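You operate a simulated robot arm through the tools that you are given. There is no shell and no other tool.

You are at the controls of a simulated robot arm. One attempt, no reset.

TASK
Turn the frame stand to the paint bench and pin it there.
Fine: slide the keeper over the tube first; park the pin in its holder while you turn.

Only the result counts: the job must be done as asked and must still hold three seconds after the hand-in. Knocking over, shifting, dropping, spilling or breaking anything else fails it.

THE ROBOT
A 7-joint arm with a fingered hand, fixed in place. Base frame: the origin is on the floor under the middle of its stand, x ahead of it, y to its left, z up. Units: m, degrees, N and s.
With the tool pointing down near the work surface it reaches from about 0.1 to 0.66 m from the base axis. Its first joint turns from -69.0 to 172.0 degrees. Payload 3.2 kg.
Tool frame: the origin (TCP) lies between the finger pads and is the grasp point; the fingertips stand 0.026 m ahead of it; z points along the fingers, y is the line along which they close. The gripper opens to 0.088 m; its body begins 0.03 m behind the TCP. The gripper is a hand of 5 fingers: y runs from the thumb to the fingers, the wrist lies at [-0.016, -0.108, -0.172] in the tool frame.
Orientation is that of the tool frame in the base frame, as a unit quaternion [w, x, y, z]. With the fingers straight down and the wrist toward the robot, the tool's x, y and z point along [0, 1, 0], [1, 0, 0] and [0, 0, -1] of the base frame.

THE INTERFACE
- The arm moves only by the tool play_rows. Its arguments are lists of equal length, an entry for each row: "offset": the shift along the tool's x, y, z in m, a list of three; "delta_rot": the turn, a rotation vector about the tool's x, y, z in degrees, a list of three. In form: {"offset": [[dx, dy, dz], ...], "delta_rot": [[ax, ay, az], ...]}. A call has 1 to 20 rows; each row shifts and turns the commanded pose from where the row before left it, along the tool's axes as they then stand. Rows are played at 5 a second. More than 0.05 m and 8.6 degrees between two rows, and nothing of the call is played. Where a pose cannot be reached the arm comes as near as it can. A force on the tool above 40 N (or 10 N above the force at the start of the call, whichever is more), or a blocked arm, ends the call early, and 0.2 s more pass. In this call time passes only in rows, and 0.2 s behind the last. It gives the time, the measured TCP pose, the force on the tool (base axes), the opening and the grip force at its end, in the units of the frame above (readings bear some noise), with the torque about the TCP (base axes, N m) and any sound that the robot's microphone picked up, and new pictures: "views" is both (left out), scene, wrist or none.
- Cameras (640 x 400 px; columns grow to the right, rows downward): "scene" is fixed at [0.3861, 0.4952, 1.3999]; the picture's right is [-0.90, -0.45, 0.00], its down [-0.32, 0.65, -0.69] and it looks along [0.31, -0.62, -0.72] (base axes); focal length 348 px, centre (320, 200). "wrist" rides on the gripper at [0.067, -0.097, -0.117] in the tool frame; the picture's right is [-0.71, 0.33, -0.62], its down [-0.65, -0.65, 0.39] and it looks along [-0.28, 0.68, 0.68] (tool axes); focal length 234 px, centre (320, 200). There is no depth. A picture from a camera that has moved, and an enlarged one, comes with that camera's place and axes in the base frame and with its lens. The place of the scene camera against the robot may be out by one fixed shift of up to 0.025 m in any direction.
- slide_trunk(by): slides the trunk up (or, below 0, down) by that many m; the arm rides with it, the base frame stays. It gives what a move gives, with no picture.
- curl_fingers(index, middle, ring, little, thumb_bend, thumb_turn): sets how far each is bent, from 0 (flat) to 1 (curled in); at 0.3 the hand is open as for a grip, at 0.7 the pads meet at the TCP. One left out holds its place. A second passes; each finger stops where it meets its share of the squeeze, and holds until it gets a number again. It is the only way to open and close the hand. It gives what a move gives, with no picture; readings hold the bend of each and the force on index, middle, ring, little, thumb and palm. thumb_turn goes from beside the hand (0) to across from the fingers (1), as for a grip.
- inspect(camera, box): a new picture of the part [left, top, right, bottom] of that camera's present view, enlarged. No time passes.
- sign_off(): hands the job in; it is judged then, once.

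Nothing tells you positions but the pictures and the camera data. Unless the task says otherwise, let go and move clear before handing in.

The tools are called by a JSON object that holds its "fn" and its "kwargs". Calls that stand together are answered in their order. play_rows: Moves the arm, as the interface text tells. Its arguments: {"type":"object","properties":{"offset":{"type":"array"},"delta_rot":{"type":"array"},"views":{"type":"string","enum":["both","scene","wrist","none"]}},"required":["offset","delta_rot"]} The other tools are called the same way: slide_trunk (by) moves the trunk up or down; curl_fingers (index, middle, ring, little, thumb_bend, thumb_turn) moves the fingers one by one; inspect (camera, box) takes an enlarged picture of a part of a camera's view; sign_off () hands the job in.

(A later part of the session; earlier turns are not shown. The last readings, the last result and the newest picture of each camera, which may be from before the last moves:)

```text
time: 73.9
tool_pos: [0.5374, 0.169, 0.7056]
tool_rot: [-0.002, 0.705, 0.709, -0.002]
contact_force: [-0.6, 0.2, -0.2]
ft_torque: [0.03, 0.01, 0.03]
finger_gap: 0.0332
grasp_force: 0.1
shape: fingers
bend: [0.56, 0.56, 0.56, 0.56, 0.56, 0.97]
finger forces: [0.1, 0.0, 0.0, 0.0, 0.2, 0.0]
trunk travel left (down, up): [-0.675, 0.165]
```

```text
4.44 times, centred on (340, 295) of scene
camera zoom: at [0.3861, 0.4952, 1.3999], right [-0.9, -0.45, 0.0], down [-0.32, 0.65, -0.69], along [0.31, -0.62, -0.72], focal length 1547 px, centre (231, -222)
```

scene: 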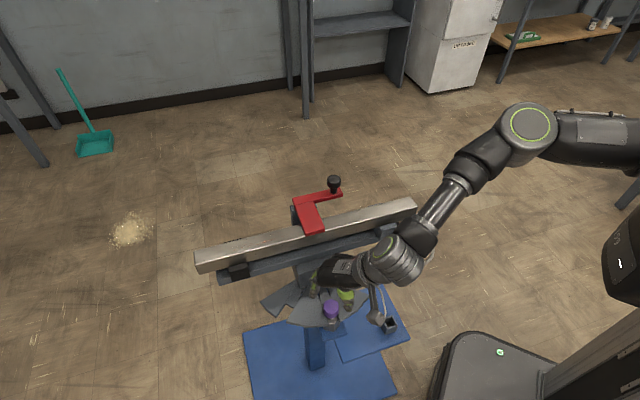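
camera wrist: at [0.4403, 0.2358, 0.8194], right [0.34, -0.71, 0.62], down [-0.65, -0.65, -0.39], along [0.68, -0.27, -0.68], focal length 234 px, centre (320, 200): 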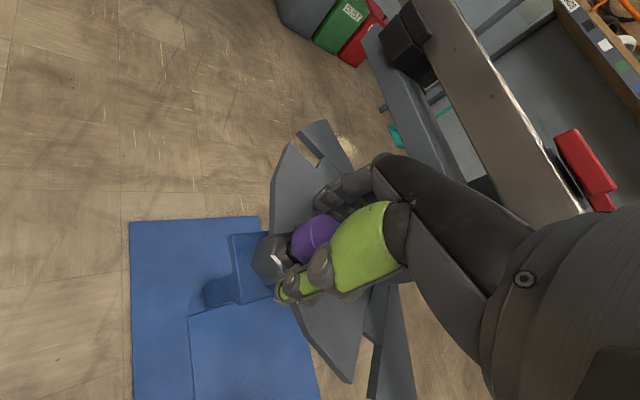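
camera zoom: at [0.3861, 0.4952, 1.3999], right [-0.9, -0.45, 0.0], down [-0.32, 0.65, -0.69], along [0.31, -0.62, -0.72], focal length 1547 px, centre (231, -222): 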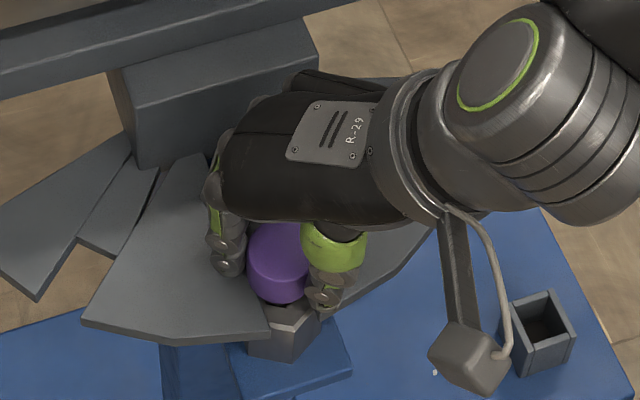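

{"fn": "curl_fingers", "kwargs": {"index": 0.68, "middle": 0.68, "ring": 0.68, "little": 0.6, "thumb_bend": 0.68}}

{"fn": "inspect", "kwargs": {"camera": "scene", "box": [290, 250, 390, 340]}}

{"fn": "inspect", "kwargs": {"camera": "wrist", "box": [220, 140, 400, 320]}}

```text
time: 74.9
tool_pos: [0.537, 0.1689, 0.7061]
tool_rot: [-0.002, 0.704, 0.71, -0.003]
contact_force: [1.6, -0.7, 0.9]
ft_torque: [-0.03, -0.11, 0.02]
finger_gap: 0.0295
grasp_force: 11.3
shape: fingers
bend: [0.6, 0.61, 0.68, 0.6, 0.59, 0.96]
finger forces: [6.5, 5.9, 0.0, 0.0, 11.3, 0.0]
trunk travel left (down, up): [-0.675, 0.165]
```

```text
4.44 times, centred on (340, 295) of scene
camera zoom: at [0.3861, 0.4952, 1.3999], right [-0.9, -0.45, 0.0], down [-0.32, 0.65, -0.69], along [0.31, -0.62, -0.72], focal length 1547 px, centre (231, -222)
```

zoom: 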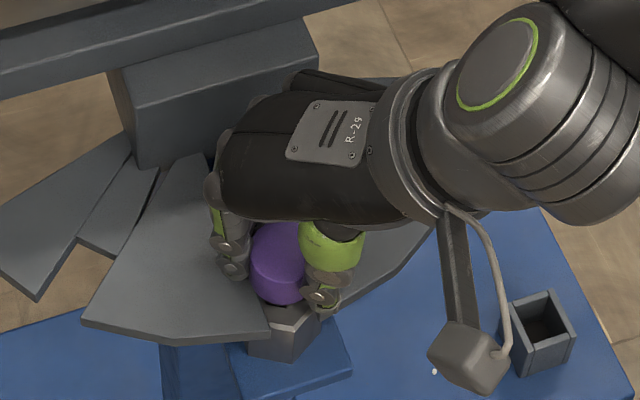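

```text
2.22 times, centred on (310, 230) of wrist
camera zoom: at [0.4402, 0.2353, 0.8235], right [0.34, -0.7, 0.62], down [-0.65, -0.65, -0.38], along [0.68, -0.27, -0.68], focal length 520 px, centre (342, 133)
```

zoom: 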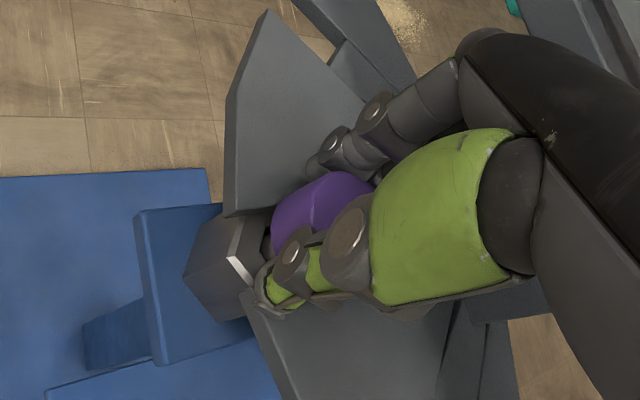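

Firm grip on the pin head with thumb, index and middle. I'm lifting slowly straight up.

{"fn": "play_rows", "kwargs": {"offset": [[0, 0, -0.006], [0, 0, -0.008], [0, 0, -0.01], [0, 0, -0.01]], "delta_rot": [[0, 0, 0], [0, 0, 0], [0, 0, 0], [0, 0, 0]], "views": "none"}}

{"fn": "inspect", "kwargs": {"camera": "scene", "box": [290, 250, 390, 340]}}

{"fn": "inspect", "kwargs": {"camera": "wrist", "box": [200, 140, 400, 340]}}

```text
time: 75.9
tool_pos: [0.5372, 0.1701, 0.7411]
tool_rot: [-0.004, 0.703, 0.711, -0.004]
contact_force: [-0.5, 0.1, -0.8]
ft_torque: [0.0, -0.01, -0.03]
finger_gap: 0.0294
grasp_force: 11.7
shape: fingers
bend: [0.6, 0.61, 0.68, 0.6, 0.59, 0.96]
finger forces: [6.2, 5.1, 0.0, 0.1, 12.3, 0.0]
trunk travel left (down, up): [-0.675, 0.165]
```

```text
4.44 times, centred on (340, 295) of scene
camera zoom: at [0.3861, 0.4952, 1.3999], right [-0.9, -0.45, 0.0], down [-0.32, 0.65, -0.69], along [0.31, -0.62, -0.72], focal length 1547 px, centre (231, -222)
```

zoom: 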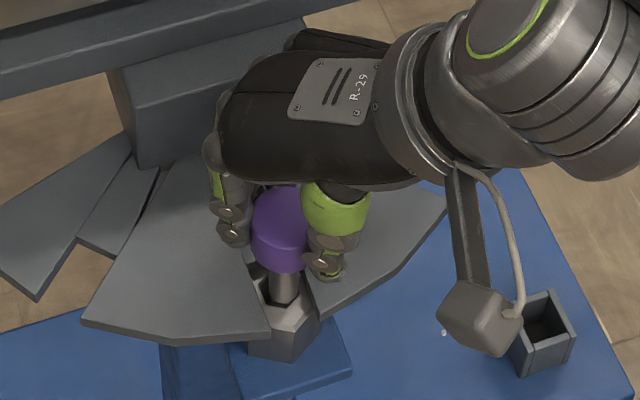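

```text
2.00 times, centred on (300, 240) of wrist
camera zoom: at [0.44, 0.2354, 0.8578], right [0.34, -0.7, 0.62], down [-0.65, -0.65, -0.38], along [0.68, -0.27, -0.68], focal length 468 px, centre (360, 120)
```

zoom: 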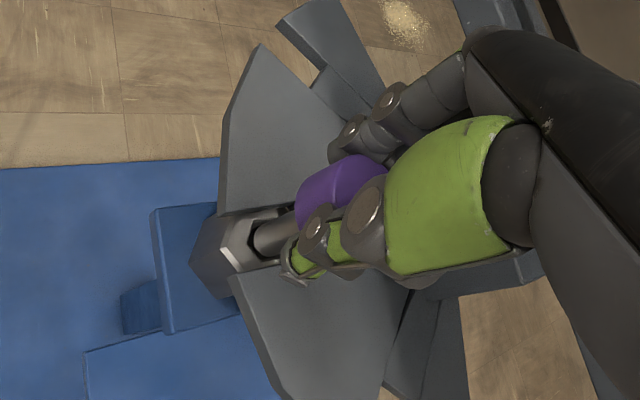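

The pin is rising with its steel shaft visible. Continuing up until it clears the socket.

{"fn": "play_rows", "kwargs": {"offset": [[0, 0, -0.012], [0, 0, -0.012], [0, 0, -0.012], [0, 0, -0.012], [0, 0, -0.012]], "delta_rot": [[0, 0, 0], [0, 0, 0], [0, 0, 0], [0, 0, 0], [0, 0, 0]], "views": "none"}}

{"fn": "inspect", "kwargs": {"camera": "scene", "box": [280, 230, 400, 340]}}

{"fn": "inspect", "kwargs": {"camera": "wrist", "box": [180, 140, 400, 340]}}

```text
time: 77.1
tool_pos: [0.5377, 0.17, 0.7995]
tool_rot: [-0.003, 0.704, 0.71, -0.003]
contact_force: [0.4, 0.5, -0.7]
ft_torque: [-0.02, 0.01, -0.03]
finger_gap: 0.0293
grasp_force: 11.4
shape: fingers
bend: [0.6, 0.61, 0.68, 0.6, 0.59, 0.96]
finger forces: [6.2, 5.1, 0.1, 0.0, 12.2, 0.1]
trunk travel left (down, up): [-0.675, 0.165]
```

```text
3.64 times, centred on (340, 285) of scene
camera zoom: at [0.3861, 0.4952, 1.3999], right [-0.9, -0.45, 0.0], down [-0.32, 0.65, -0.69], along [0.31, -0.62, -0.72], focal length 1266 px, centre (247, -109)
```

zoom: 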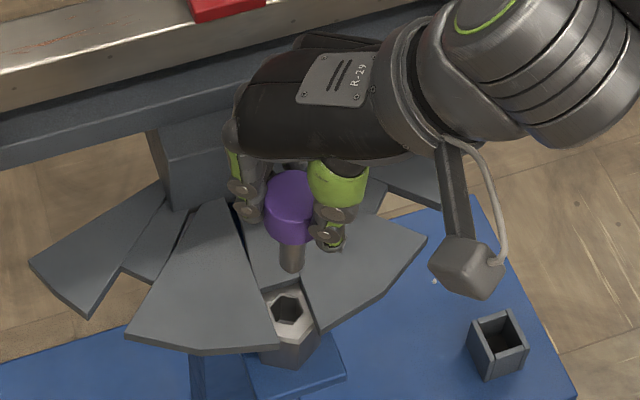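

```text
2.00 times, centred on (290, 240) of wrist
camera zoom: at [0.4404, 0.2354, 0.9177], right [0.34, -0.7, 0.62], down [-0.65, -0.65, -0.38], along [0.68, -0.27, -0.68], focal length 468 px, centre (380, 120)
```

zoom: 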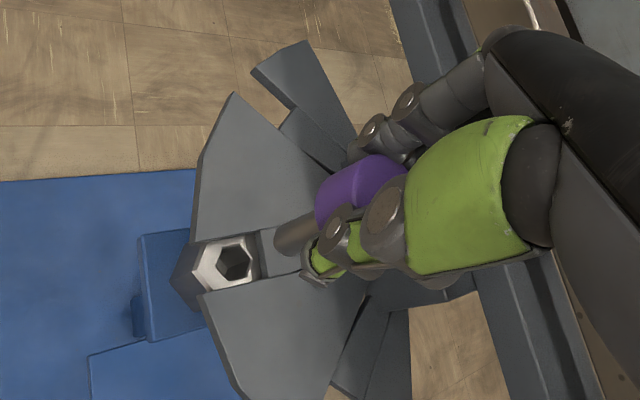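

The pin is out: the shaft is about 0.054 m long and 0.0145 m across, and its tip hangs about 0.081 m below the TCP. Going straight down would hit the handle knob above the holder. I'll descend closer to the robot, then come forward under knob height.

{"fn": "play_rows", "kwargs": {"offset": [[0, 0, -0.03], [-0.029, -0.0415, 0], [-0.029, -0.0415, 0], [-0.029, -0.0415, 0], [-0.029, -0.0415, 0], [-0.0285, -0.0415, 0]], "delta_rot": [[0, 0, 0], [0, 0, 0], [0, 0, 0], [0, 0, 0], [0, 0, 0], [0, 0, 0]], "views": "both"}}

```text
refused: row 2 steps farther than a row can; nothing moved
```

{"fn": "play_rows", "kwargs": {"offset": [[0, 0, -0.03], [-0.024, -0.034, 0], [-0.024, -0.034, 0], [-0.024, -0.034, 0], [-0.024, -0.034, 0], [-0.024, -0.034, 0], [-0.0245, -0.0375, 0]], "delta_rot": [[0, 0, 0], [0, 0, 0], [0, 0, 0], [0, 0, 0], [0, 0, 0], [0, 0, 0], [0, 0, 0]], "views": "both"}}

```text
time: 78.7
tool_pos: [0.3306, 0.0247, 0.8303]
tool_rot: [-0.003, 0.705, 0.71, -0.002]
contact_force: [-0.7, -0.1, -0.7]
ft_torque: [-0.01, -0.01, -0.03]
finger_gap: 0.0288
grasp_force: 11.7
shape: fingers
bend: [0.61, 0.61, 0.68, 0.6, 0.59, 0.96]
finger forces: [6.4, 5.0, 0.0, 0.0, 11.9, 0.0]
trunk travel left (down, up): [-0.675, 0.165]
camera wrist: at [0.2337, 0.0897, 0.9483], right [0.34, -0.71, 0.62], down [-0.65, -0.65, -0.39], along [0.68, -0.27, -0.68], focal length 234 px, centre (320, 200)
```

scene: 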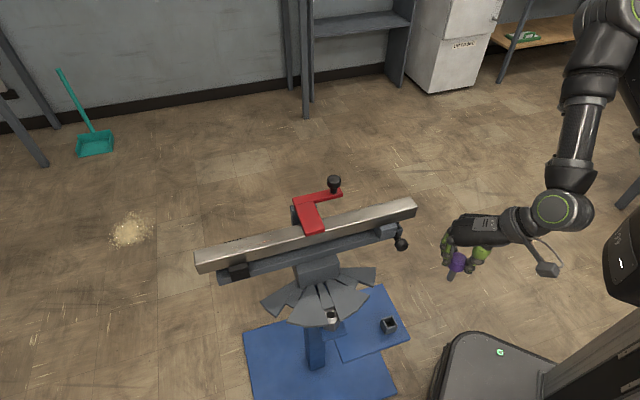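
wrist: 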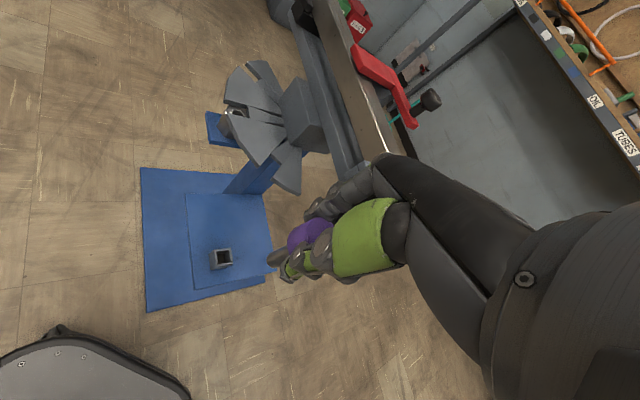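

The stand stayed put with the pin out. The holder is now in clear view, so I'll measure it again and then descend here.

{"fn": "inspect", "kwargs": {"camera": "wrist", "box": [190, 230, 250, 285]}}

{"fn": "play_rows", "kwargs": {"offset": [[0, 0, 0.04], [0, 0, 0.04], [0, 0, 0.04], [0, 0, 0.04]], "delta_rot": [[0, 0, 0], [0, 0, 0], [0, 0, 0], [0, 0, 0]], "views": "both"}}

```text
7.27 times, centred on (220, 258) of wrist
camera zoom: at [0.2337, 0.0897, 0.9483], right [0.34, -0.71, 0.62], down [-0.65, -0.65, -0.39], along [0.68, -0.27, -0.68], focal length 1703 px, centre (1047, -218)
```

zoom: 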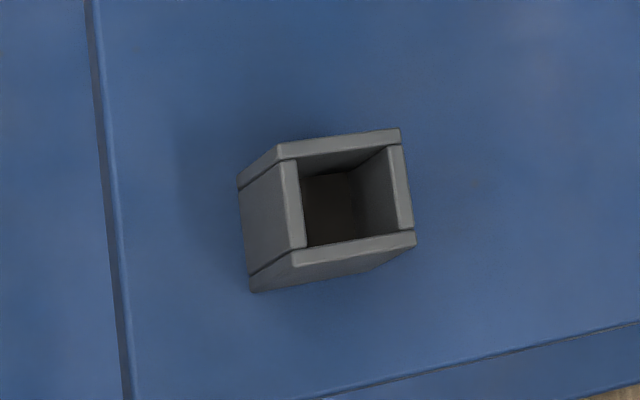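

```text
time: 79.7
tool_pos: [0.33, 0.0241, 0.6707]
tool_rot: [-0.002, 0.704, 0.71, -0.002]
contact_force: [0.6, -0.2, -0.7]
ft_torque: [-0.01, 0.0, 0.04]
finger_gap: 0.0291
grasp_force: 11.8
shape: fingers
bend: [0.61, 0.62, 0.68, 0.6, 0.59, 0.96]
finger forces: [6.2, 5.0, 0.0, 0.0, 11.6, 0.0]
trunk travel left (down, up): [-0.675, 0.165]
camera wrist: at [0.2337, 0.0894, 0.7893], right [0.34, -0.7, 0.62], down [-0.65, -0.65, -0.38], along [0.68, -0.27, -0.68], focal length 234 px, centre (320, 200)
```

scene: 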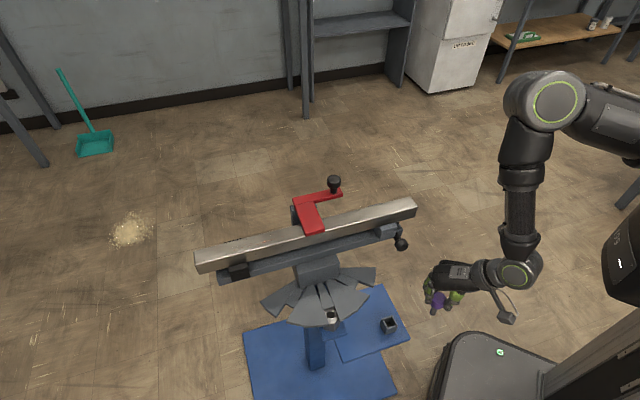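
wrist: 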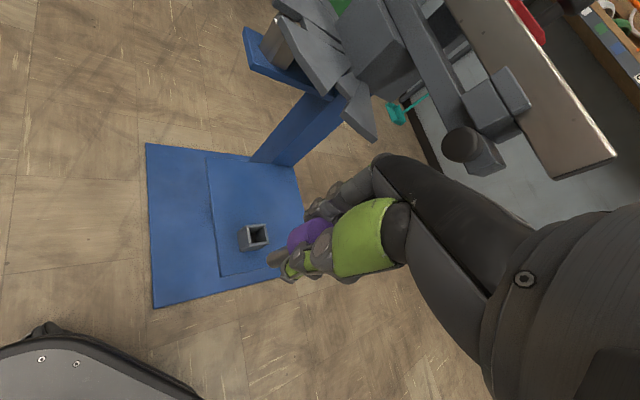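

{"fn": "inspect", "kwargs": {"camera": "wrist", "box": [220, 200, 320, 290]}}

{"fn": "inspect", "kwargs": {"camera": "scene", "box": [370, 270, 470, 350]}}

```text
4.44 times, centred on (270, 245) of wrist
camera zoom: at [0.2337, 0.0894, 0.7893], right [0.34, -0.7, 0.62], down [-0.65, -0.65, -0.38], along [0.68, -0.27, -0.68], focal length 1041 px, centre (542, 0)
```

zoom: 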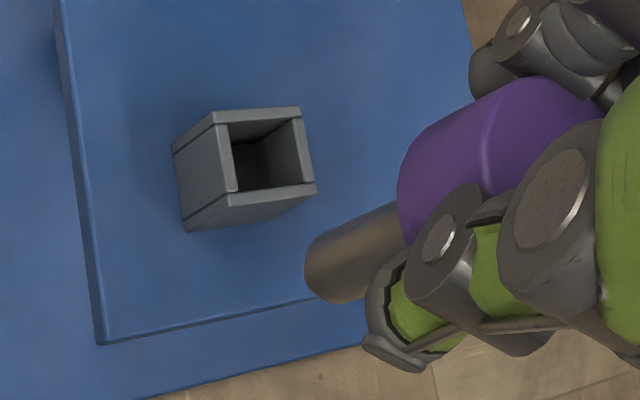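

```text
5.00 times, centred on (420, 310) of scene
camera zoom: at [0.3861, 0.4952, 1.3999], right [-0.9, -0.45, 0.0], down [-0.32, 0.65, -0.69], along [0.31, -0.62, -0.72], focal length 1740 px, centre (-180, -350)
```

zoom: 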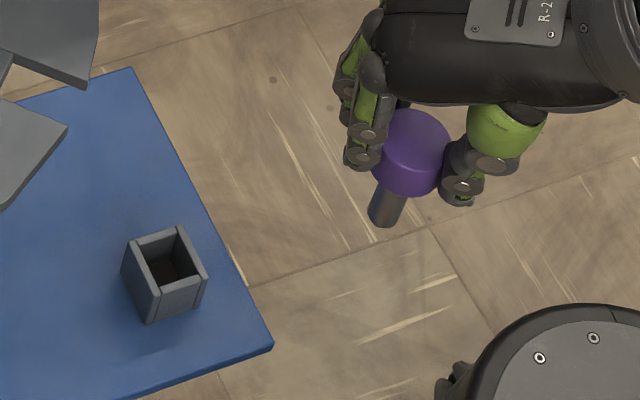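

{"fn": "play_rows", "kwargs": {"offset": [[0, 0, 0.036], [0, 0, 0.036], [0, 0, 0.036]], "delta_rot": [[0, 0, 0], [0, 0, 0], [0, 0, 0]], "views": "none"}}

{"fn": "play_rows", "kwargs": {"offset": [[-0.001, 0.022, 0], [-0.001, 0.022, 0], [-0.0005, 0.021, 0]], "delta_rot": [[0, 0, 0], [0, 0, 0], [0, 0, 0]], "views": "both"}}

{"fn": "inspect", "kwargs": {"camera": "wrist", "box": [220, 200, 320, 290]}}

{"fn": "inspect", "kwargs": {"camera": "scene", "box": [350, 270, 450, 350]}}

```text
time: 80.5
tool_pos: [0.3303, 0.0231, 0.5634]
tool_rot: [-0.003, 0.706, 0.709, -0.002]
contact_force: [-0.7, -0.9, -0.3]
ft_torque: [-0.04, -0.02, 0.0]
finger_gap: 0.029
grasp_force: 11.1
shape: fingers
bend: [0.61, 0.62, 0.68, 0.6, 0.59, 0.96]
finger forces: [6.2, 5.0, 0.0, 0.0, 11.5, 0.0]
trunk travel left (down, up): [-0.675, 0.165]
```

```text
time: 81.3
tool_pos: [0.3956, 0.0207, 0.5613]
tool_rot: [-0.003, 0.705, 0.709, -0.003]
contact_force: [0.8, 0.0, -0.6]
ft_torque: [-0.01, 0.03, 0.0]
finger_gap: 0.029
grasp_force: 11.6
shape: fingers
bend: [0.61, 0.62, 0.68, 0.6, 0.59, 0.96]
finger forces: [6.2, 5.1, 0.1, 0.1, 11.5, 0.0]
trunk travel left (down, up): [-0.675, 0.165]
camera wrist: at [0.2988, 0.0872, 0.68], right [0.34, -0.7, 0.62], down [-0.65, -0.65, -0.38], along [0.68, -0.27, -0.68], focal length 234 px, centre (320, 200)
```

scene: 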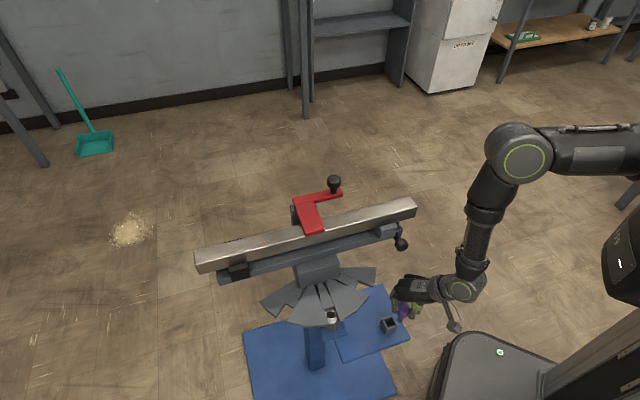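
wrist: 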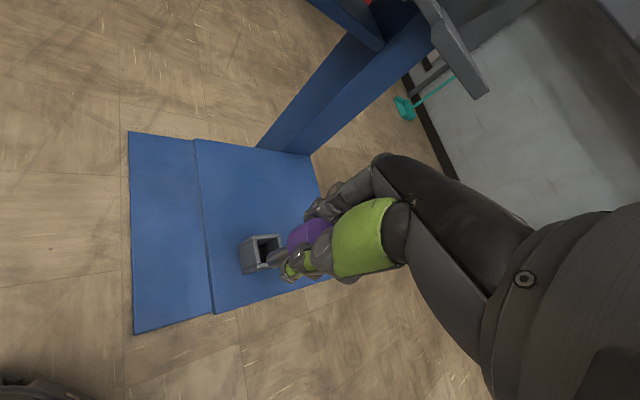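

```text
4.44 times, centred on (270, 245) of wrist
camera zoom: at [0.2988, 0.0872, 0.68], right [0.34, -0.7, 0.62], down [-0.65, -0.65, -0.38], along [0.68, -0.27, -0.68], focal length 1041 px, centre (542, 0)
```

zoom: 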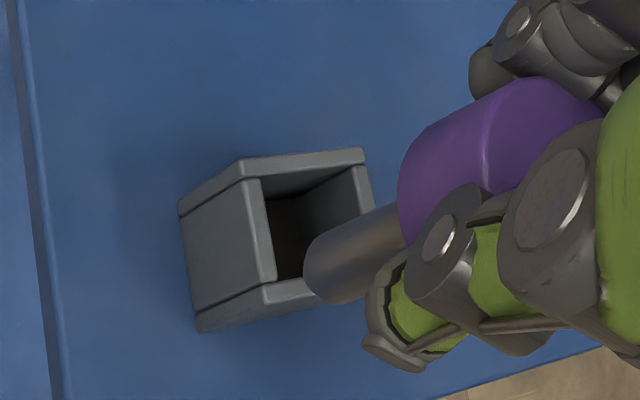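

```text
5.00 times, centred on (400, 310) of scene
camera zoom: at [0.3861, 0.4952, 1.3999], right [-0.9, -0.45, 0.0], down [-0.32, 0.65, -0.69], along [0.31, -0.62, -0.72], focal length 1740 px, centre (-80, -350)
```

zoom: 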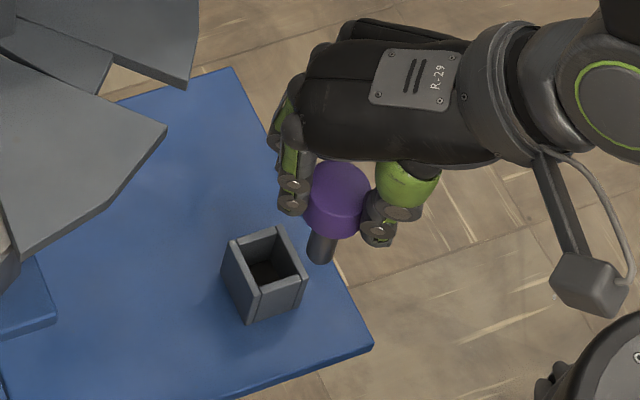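

{"fn": "inspect", "kwargs": {"camera": "scene", "box": [370, 295, 430, 340]}}

{"fn": "inspect", "kwargs": {"camera": "wrist", "box": [235, 225, 305, 280]}}

```text
8.89 times, centred on (400, 318) of scene
camera zoom: at [0.3861, 0.4952, 1.3999], right [-0.9, -0.45, 0.0], down [-0.32, 0.65, -0.69], along [0.31, -0.62, -0.72], focal length 3094 px, centre (-391, -844)
```

zoom: 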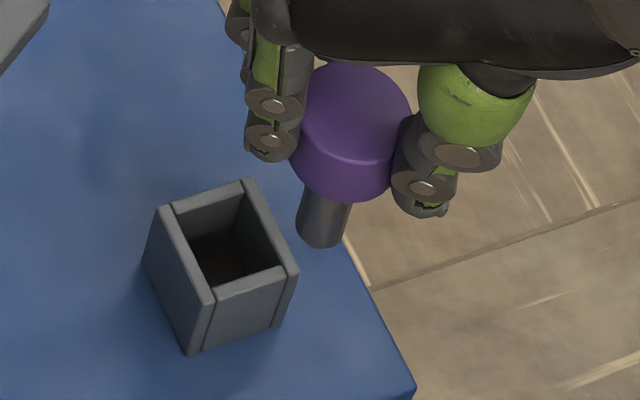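

```text
7.27 times, centred on (270, 252) of wrist
camera zoom: at [0.2988, 0.0872, 0.68], right [0.34, -0.7, 0.62], down [-0.65, -0.65, -0.38], along [0.68, -0.27, -0.68], focal length 1703 px, centre (684, -182)
```

zoom: 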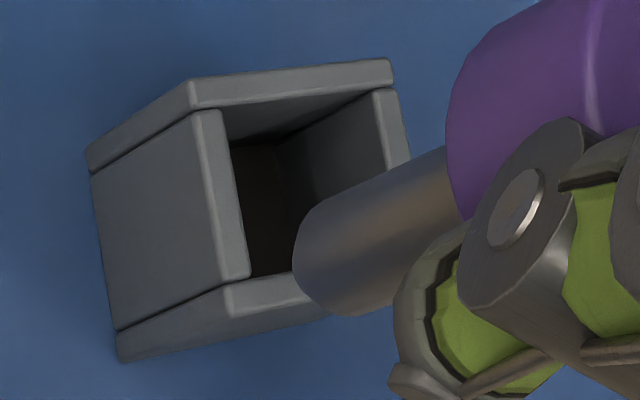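

The refined holder opening is at about (0.418,0.020), top z≈0.448. I'm moving the pin tip over it and rechecking.

{"fn": "play_rows", "kwargs": {"offset": [[-0.0005, 0.0115, 0], [-0.0005, 0.0105, 0.01]], "delta_rot": [[0, 0, 0], [0, 0, 0]], "views": "none"}}

{"fn": "inspect", "kwargs": {"camera": "scene", "box": [360, 290, 420, 335]}}

{"fn": "inspect", "kwargs": {"camera": "wrist", "box": [235, 225, 305, 280]}}

```text
time: 81.9
tool_pos: [0.4179, 0.0221, 0.5529]
tool_rot: [-0.003, 0.704, 0.71, -0.002]
contact_force: [0.6, 0.2, -1.6]
ft_torque: [0.02, -0.02, 0.0]
finger_gap: 0.0289
grasp_force: 11.1
shape: fingers
bend: [0.61, 0.62, 0.68, 0.6, 0.59, 0.96]
finger forces: [6.2, 5.2, 0.1, 0.0, 11.6, 0.0]
trunk travel left (down, up): [-0.675, 0.165]
```

```text
8.89 times, centred on (390, 312) of scene
camera zoom: at [0.3861, 0.4952, 1.3999], right [-0.9, -0.45, 0.0], down [-0.32, 0.65, -0.69], along [0.31, -0.62, -0.72], focal length 3094 px, centre (-302, -800)
```

zoom: 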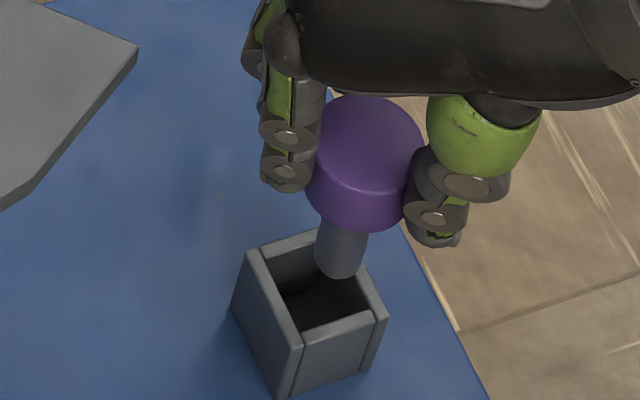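

```text
7.27 times, centred on (270, 252) of wrist
camera zoom: at [0.3198, 0.0876, 0.6705], right [0.34, -0.7, 0.62], down [-0.65, -0.65, -0.38], along [0.68, -0.27, -0.68], focal length 1703 px, centre (684, -182)
```

zoom: 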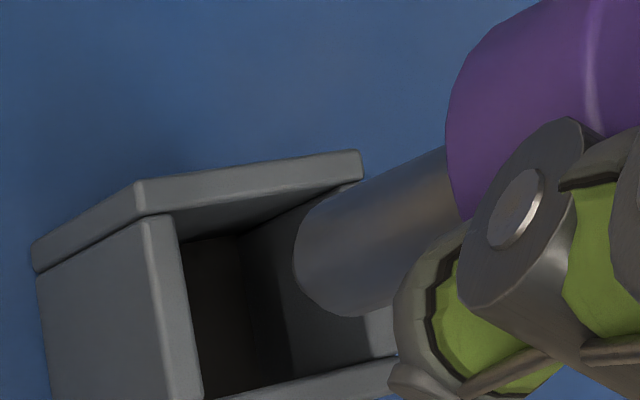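

{"fn": "play_rows", "kwargs": {"offset": [[-0.002, 0.004, 0.004], [0, 0, 0.01]], "delta_rot": [[0, 0, 0], [0, 0, 0]], "views": "none"}}

{"fn": "inspect", "kwargs": {"camera": "scene", "box": [360, 290, 420, 335]}}

{"fn": "inspect", "kwargs": {"camera": "wrist", "box": [225, 225, 305, 300]}}

```text
time: 82.5
tool_pos: [0.4223, 0.0188, 0.5384]
tool_rot: [-0.002, 0.705, 0.709, -0.003]
contact_force: [0.1, -0.3, 0.2]
ft_torque: [0.05, -0.03, 0.0]
finger_gap: 0.0292
grasp_force: 11.1
shape: fingers
bend: [0.61, 0.62, 0.68, 0.6, 0.59, 0.96]
finger forces: [6.2, 5.1, 0.0, 0.0, 11.6, 0.0]
trunk travel left (down, up): [-0.675, 0.165]
```

```text
8.89 times, centred on (390, 312) of scene
camera zoom: at [0.3861, 0.4952, 1.3999], right [-0.9, -0.45, 0.0], down [-0.32, 0.65, -0.69], along [0.31, -0.62, -0.72], focal length 3094 px, centre (-302, -800)
```

zoom: 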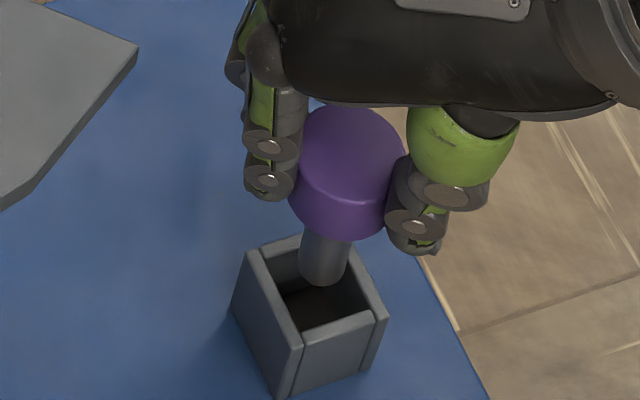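

```text
5.33 times, centred on (265, 262) of wrist
camera zoom: at [0.324, 0.0853, 0.6567], right [0.34, -0.7, 0.62], down [-0.65, -0.65, -0.38], along [0.68, -0.27, -0.68], focal length 1249 px, centre (613, -133)
```

zoom: 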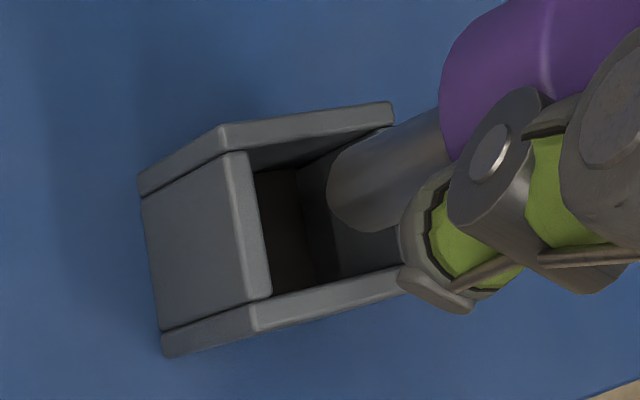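

Both views now put the pin tip over the opening within about 1.5 mm. Lowering gently.

{"fn": "play_rows", "kwargs": {"offset": [[0, 0, 0.006], [0, 0, 0.006], [0, 0, 0.006]], "delta_rot": [[0, 0, 0], [0, 0, 0], [0, 0, 0]], "views": "none"}}

{"fn": "inspect", "kwargs": {"camera": "scene", "box": [360, 290, 420, 335]}}

{"fn": "inspect", "kwargs": {"camera": "wrist", "box": [225, 225, 305, 300]}}

```text
time: 83.3
tool_pos: [0.4201, 0.0193, 0.5208]
tool_rot: [-0.002, 0.705, 0.709, -0.003]
contact_force: [-0.3, -0.4, -0.6]
ft_torque: [-0.02, 0.0, -0.01]
finger_gap: 0.0288
grasp_force: 11.3
shape: fingers
bend: [0.61, 0.62, 0.68, 0.6, 0.59, 0.96]
finger forces: [6.3, 5.1, 0.1, 0.0, 11.5, 0.0]
trunk travel left (down, up): [-0.675, 0.165]
```

```text
8.89 times, centred on (390, 312) of scene
camera zoom: at [0.3861, 0.4952, 1.3999], right [-0.9, -0.45, 0.0], down [-0.32, 0.65, -0.69], along [0.31, -0.62, -0.72], focal length 3094 px, centre (-302, -800)
```

zoom: 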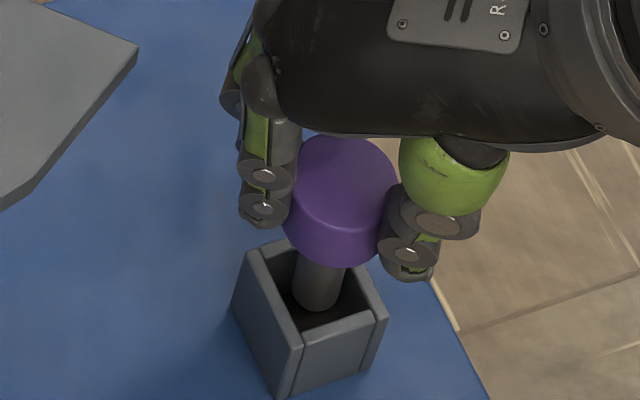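

```text
5.33 times, centred on (265, 262) of wrist
camera zoom: at [0.3233, 0.0849, 0.6385], right [0.34, -0.7, 0.62], down [-0.65, -0.65, -0.38], along [0.68, -0.27, -0.68], focal length 1249 px, centre (613, -133)
```

zoom: 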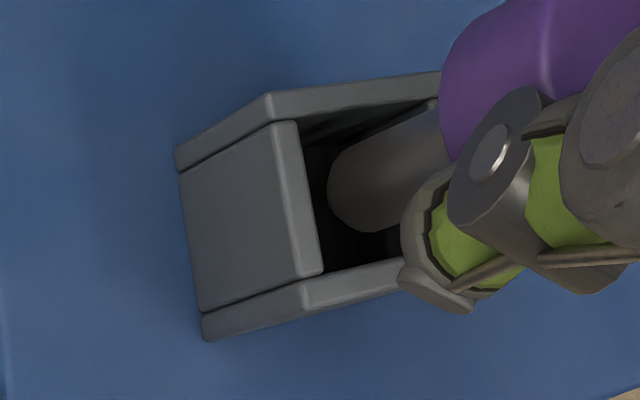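

{"fn": "play_rows", "kwargs": {"offset": [[0, 0, 0.006], [0, 0, 0.006], [0, 0, 0.005]], "delta_rot": [[0, 0, 0], [0, 0, 0], [0, 0, 0]], "views": "none"}}

{"fn": "inspect", "kwargs": {"camera": "scene", "box": [360, 290, 420, 335]}}

```text
time: 84.1
tool_pos: [0.4209, 0.0199, 0.5028]
tool_rot: [-0.002, 0.705, 0.709, -0.003]
contact_force: [0.3, -0.3, -0.5]
ft_torque: [-0.01, 0.03, -0.02]
finger_gap: 0.029
grasp_force: 11.5
shape: fingers
bend: [0.61, 0.62, 0.68, 0.6, 0.59, 0.96]
finger forces: [6.1, 5.1, 0.0, 0.0, 11.4, 0.0]
trunk travel left (down, up): [-0.675, 0.165]
```

```text
8.89 times, centred on (390, 312) of scene
camera zoom: at [0.3861, 0.4952, 1.3999], right [-0.9, -0.45, 0.0], down [-0.32, 0.65, -0.69], along [0.31, -0.62, -0.72], focal length 3094 px, centre (-302, -800)
```

zoom: 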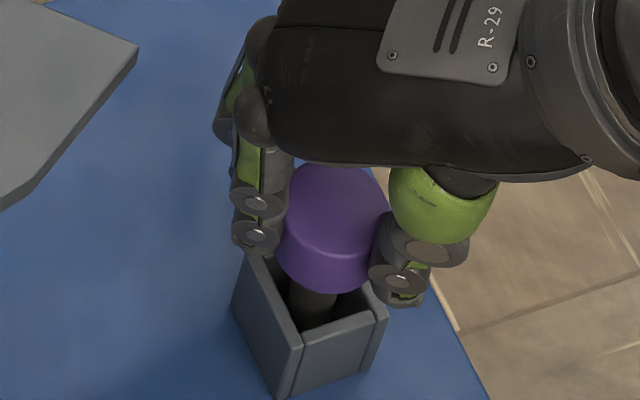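

{"fn": "play_rows", "kwargs": {"offset": [[0, 0, 0.004], [0, 0, 0.004], [0, 0, 0.003]], "delta_rot": [[0, 0, 0], [0, 0, 0], [0, 0, 0]], "views": "none"}}

{"fn": "inspect", "kwargs": {"camera": "scene", "box": [360, 290, 420, 335]}}

```text
time: 84.9
tool_pos: [0.4223, 0.019, 0.4954]
tool_rot: [-0.001, 0.704, 0.71, -0.001]
contact_force: [0.7, 0.5, 15.6]
ft_torque: [0.02, -0.04, 0.03]
finger_gap: 0.0285
grasp_force: 13.2
shape: fingers
bend: [0.61, 0.62, 0.68, 0.6, 0.59, 0.96]
finger forces: [7.3, 6.2, 0.0, 0.0, 12.8, 0.1]
trunk travel left (down, up): [-0.675, 0.165]
```

```text
8.89 times, centred on (390, 312) of scene
camera zoom: at [0.3861, 0.4952, 1.3999], right [-0.9, -0.45, 0.0], down [-0.32, 0.65, -0.69], along [0.31, -0.62, -0.72], focal length 3094 px, centre (-302, -800)
```

zoom: 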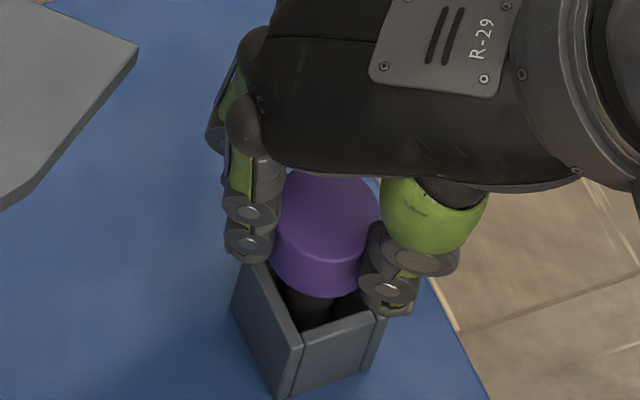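

The pin bottomed in its holder with TCP at z≈0.496. I'm easing the load and releasing.

{"fn": "play_rows", "kwargs": {"offset": [[0, 0, -0.002]], "delta_rot": [[0, 0, 0]], "views": "none"}}

{"fn": "curl_fingers", "kwargs": {"index": 0.45, "middle": 0.45, "ring": 0.45, "little": 0.45, "thumb_bend": 0.45}}

{"fn": "inspect", "kwargs": {"camera": "scene", "box": [360, 290, 420, 335]}}

```text
time: 85.3
tool_pos: [0.4218, 0.0196, 0.4963]
tool_rot: [-0.002, 0.705, 0.709, -0.002]
contact_force: [2.0, 0.6, 13.8]
ft_torque: [0.0, -0.13, -0.01]
finger_gap: 0.0285
grasp_force: 13.4
shape: fingers
bend: [0.61, 0.62, 0.68, 0.6, 0.59, 0.96]
finger forces: [7.4, 7.0, 0.0, 0.0, 12.3, 0.0]
trunk travel left (down, up): [-0.675, 0.165]
```

```text
time: 86.3
tool_pos: [0.4219, 0.0195, 0.4948]
tool_rot: [-0.003, 0.705, 0.71, -0.003]
contact_force: [0.1, 0.5, 0.2]
ft_torque: [0.0, 0.01, -0.01]
finger_gap: 0.0561
grasp_force: 0.0
shape: fingers
bend: [0.45, 0.45, 0.45, 0.45, 0.45, 0.97]
finger forces: [0.0, 0.1, 0.0, 0.0, 0.1, 0.0]
trunk travel left (down, up): [-0.675, 0.165]
```

```text
8.89 times, centred on (390, 312) of scene
camera zoom: at [0.3861, 0.4952, 1.3999], right [-0.9, -0.45, 0.0], down [-0.32, 0.65, -0.69], along [0.31, -0.62, -0.72], focal length 3094 px, centre (-302, -800)
```

zoom: 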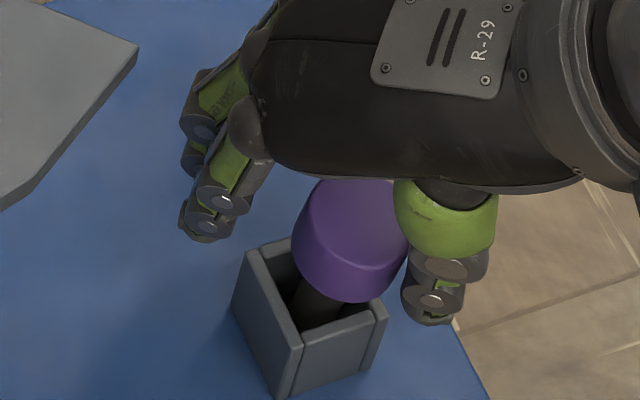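

{"fn": "curl_fingers", "kwargs": {"index": 0.35, "middle": 0.35, "ring": 0.35, "little": 0.35, "thumb_bend": 0.28}}

{"fn": "play_rows", "kwargs": {"offset": [[0, 0, -0.01], [0, 0, -0.015], [0, 0, -0.02], [0, 0, -0.02]], "delta_rot": [[0, 0, 0], [0, 0, 0], [0, 0, 0], [0, 0, 0]], "views": "both"}}

{"fn": "inspect", "kwargs": {"camera": "scene", "box": [350, 280, 430, 340]}}

{"fn": "inspect", "kwargs": {"camera": "wrist", "box": [200, 180, 320, 300]}}

```text
time: 87.3
tool_pos: [0.4209, 0.0203, 0.4951]
tool_rot: [-0.002, 0.705, 0.709, -0.002]
contact_force: [0.1, 1.1, 0.7]
ft_torque: [0.0, 0.0, -0.01]
finger_gap: 0.0838
grasp_force: 0.1
shape: fingers
bend: [0.35, 0.35, 0.35, 0.35, 0.28, 0.97]
finger forces: [0.0, 0.0, 0.1, 0.1, 0.0, 0.0]
trunk travel left (down, up): [-0.675, 0.165]
```

```text
time: 88.3
tool_pos: [0.4209, 0.0184, 0.5584]
tool_rot: [-0.002, 0.705, 0.709, -0.002]
contact_force: [0.0, 0.4, -0.3]
ft_torque: [0.01, 0.04, 0.03]
finger_gap: 0.0839
grasp_force: 0.0
shape: fingers
bend: [0.35, 0.35, 0.35, 0.35, 0.28, 0.97]
finger forces: [0.1, 0.0, 0.0, 0.0, 0.0, 0.1]
trunk travel left (down, up): [-0.675, 0.165]
camera wrist: at [0.3241, 0.0844, 0.6775], right [0.34, -0.71, 0.62], down [-0.65, -0.65, -0.38], along [0.68, -0.27, -0.68], focal length 234 px, centre (320, 200)
```

scene: 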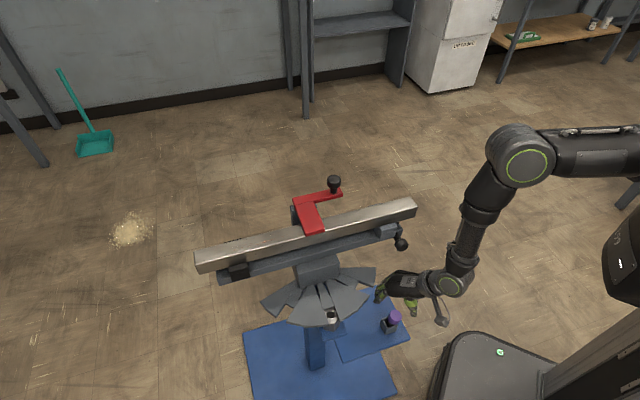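
wrist: 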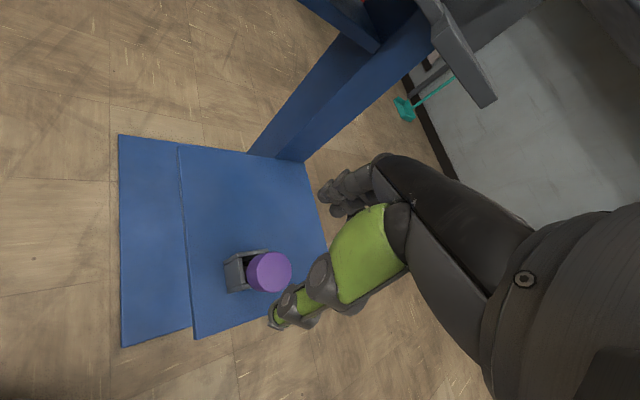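

```text
6.67 times, centred on (390, 310) of scene
camera zoom: at [0.3861, 0.4952, 1.3999], right [-0.9, -0.45, 0.0], down [-0.32, 0.65, -0.69], along [0.31, -0.62, -0.72], focal length 2320 px, centre (-147, -533)
```

zoom: 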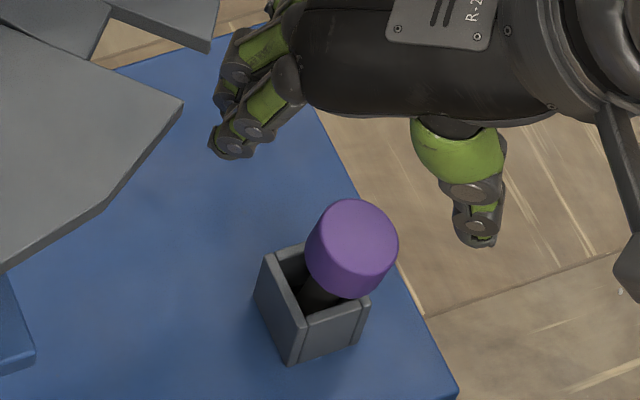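

```text
3.33 times, centred on (260, 240) of wrist
camera zoom: at [0.3241, 0.0844, 0.6775], right [0.34, -0.71, 0.62], down [-0.65, -0.65, -0.38], along [0.68, -0.27, -0.68], focal length 781 px, centre (520, 67)
```

zoom: 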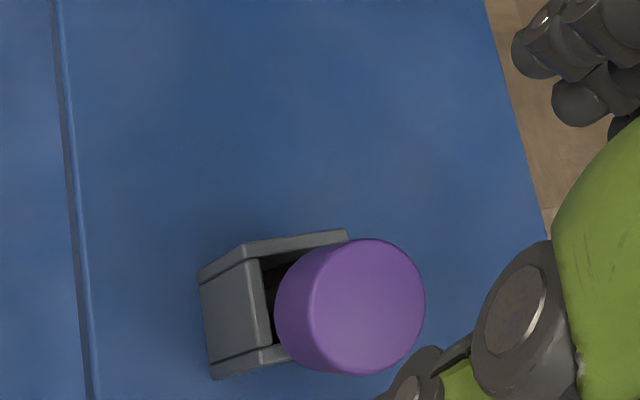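

The pin is parked in its holder, leaning a little but stable. I'm backing out toward the robot and rising, then I'll look at the handle knob.

{"fn": "play_rows", "kwargs": {"offset": [[0, -0.045, -0.01], [0, -0.045, 0], [0, 0, -0.045], [0, 0, -0.045], [0, 0, -0.045], [0, 0, -0.045], [0, 0, -0.045], [0, 0, -0.045]], "delta_rot": [[0, 0, 0], [0, 0, 0], [0, 0, 0], [0, 0, 0], [0, 0, 0], [0, 0, 0], [0, 0, 0], [0, 0, 0]], "views": "both"}}

{"fn": "inspect", "kwargs": {"camera": "wrist", "box": [200, 0, 480, 200]}}

```text
time: 90.1
tool_pos: [0.3359, 0.021, 0.8379]
tool_rot: [-0.002, 0.705, 0.709, -0.004]
contact_force: [-0.1, -0.6, 0.0]
ft_torque: [-0.01, -0.02, 0.02]
finger_gap: 0.0842
grasp_force: 0.1
shape: fingers
bend: [0.35, 0.35, 0.35, 0.35, 0.28, 0.97]
finger forces: [0.0, 0.0, 0.0, 0.0, 0.0, 0.1]
out of reach, approached as far as the arm can: row 8
trunk travel left (down, up): [-0.675, 0.165]
camera wrist: at [0.2386, 0.0869, 0.9563], right [0.34, -0.7, 0.62], down [-0.65, -0.65, -0.38], along [0.68, -0.27, -0.68], focal length 234 px, centre (320, 200)
```

scene: 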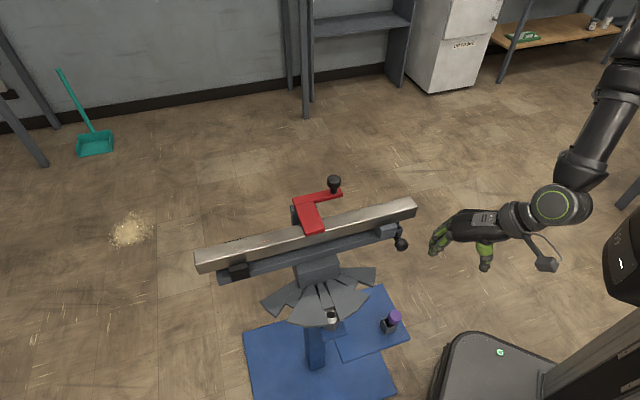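
wrist: 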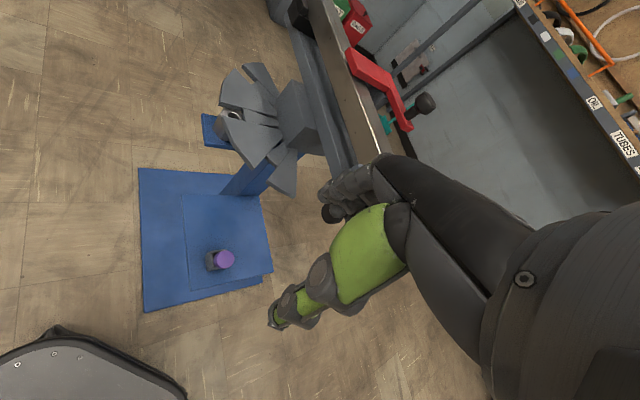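

```text
2.00 times, centred on (340, 100) of wrist
camera zoom: at [0.2386, 0.0869, 0.9563], right [0.34, -0.7, 0.62], down [-0.65, -0.65, -0.38], along [0.68, -0.27, -0.68], focal length 468 px, centre (280, 400)
```

zoom: 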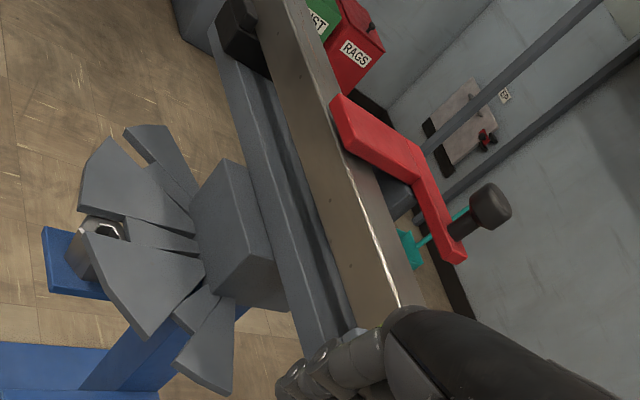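

The handle knob is at about (0.450,-0.023,0.746), 0.207 m from the turntable axis (0.632,0.075). I'll make a closed-finger pusher, set it outside the knob at yaw -45°, and sweep along the stand's arc.

{"fn": "curl_fingers", "kwargs": {"index": 0.65, "middle": 0.65, "ring": 0.65, "little": 0.65, "thumb_bend": 0.6}}

{"fn": "play_rows", "kwargs": {"offset": [[0, 0, 0], [0, 0, 0], [0, 0, 0], [0, 0, 0], [0, 0, 0], [0, 0, 0], [0.0495, 0.0215, 0]], "delta_rot": [[0, 0, 7.5], [0, 0, 7.5], [0, 0, 7.5], [0, 0, 7.5], [0, 0, 7.5], [0, 0, 7.5], [0, 0, 0]], "views": "both"}}

```text
time: 91.1
tool_pos: [0.3368, 0.0208, 0.8388]
tool_rot: [-0.002, 0.705, 0.709, -0.004]
contact_force: [0.3, -0.1, -0.5]
ft_torque: [0.03, -0.03, -0.01]
finger_gap: 0.0195
grasp_force: 0.2
shape: fingers
bend: [0.65, 0.65, 0.65, 0.65, 0.6, 0.97]
finger forces: [0.0, 0.0, 0.0, 0.0, 0.0, 0.0]
trunk travel left (down, up): [-0.675, 0.165]
```

```text
refused: row 7 steps farther than a row can; nothing moved
```

{"fn": "play_rows", "kwargs": {"offset": [[0, 0, 0], [0, 0, 0], [0, 0, 0], [0, 0, 0], [0, 0, 0], [0, 0, 0], [0.0245, 0.0105, 0], [0.0245, 0.0105, 0]], "delta_rot": [[0, 0, 7.5], [0, 0, 7.5], [0, 0, 7.5], [0, 0, 7.5], [0, 0, 7.5], [0, 0, 7.5], [0, 0, 0], [0, 0, 0]], "views": "both"}}

{"fn": "inspect", "kwargs": {"camera": "scene", "box": [340, 180, 480, 300]}}

```text
time: 92.9
tool_pos: [0.3875, 0.041, 0.839]
tool_rot: [-0.001, 0.923, 0.385, -0.004]
contact_force: [0.1, 0.0, 0.4]
ft_torque: [-0.04, 0.01, 0.02]
finger_gap: 0.0195
grasp_force: 0.0
shape: fingers
bend: [0.65, 0.65, 0.65, 0.65, 0.6, 0.97]
finger forces: [0.0, 0.1, 0.0, 0.0, 0.0, 0.0]
trunk travel left (down, up): [-0.675, 0.165]
camera wrist: at [0.3644, 0.1565, 0.9557], right [-0.26, -0.74, 0.63], down [-0.92, 0.0, -0.38], along [0.28, -0.68, -0.68], focal length 234 px, centre (320, 200)
```

scene: 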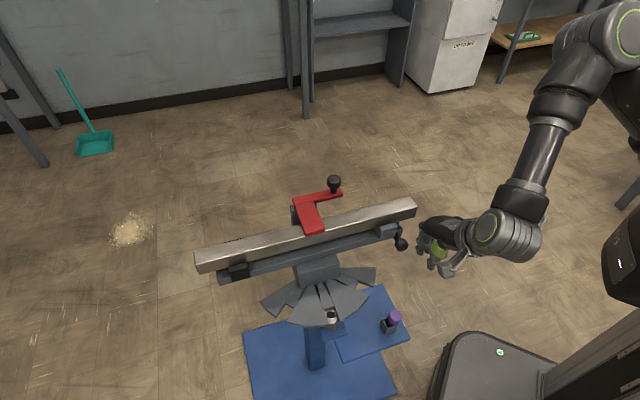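
wrist: 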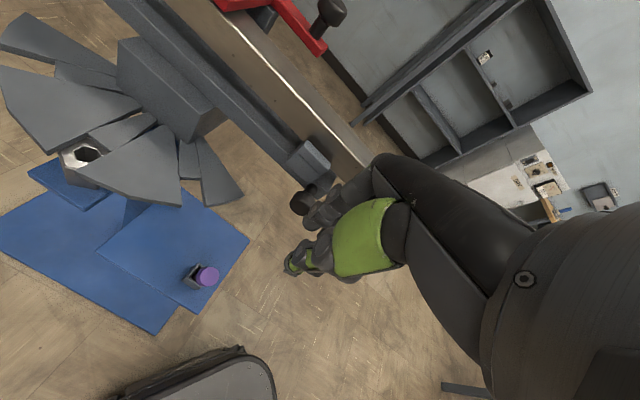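

```text
3.33 times, centred on (410, 240) of scene
camera zoom: at [0.3861, 0.4952, 1.3999], right [-0.9, -0.45, 0.0], down [-0.32, 0.65, -0.69], along [0.31, -0.62, -0.72], focal length 1160 px, centre (20, 67)
```

zoom: 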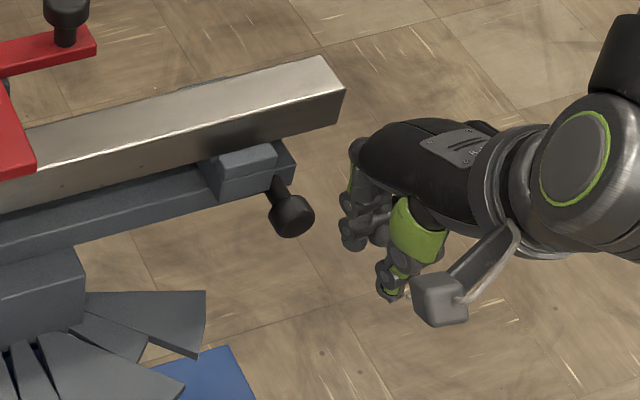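

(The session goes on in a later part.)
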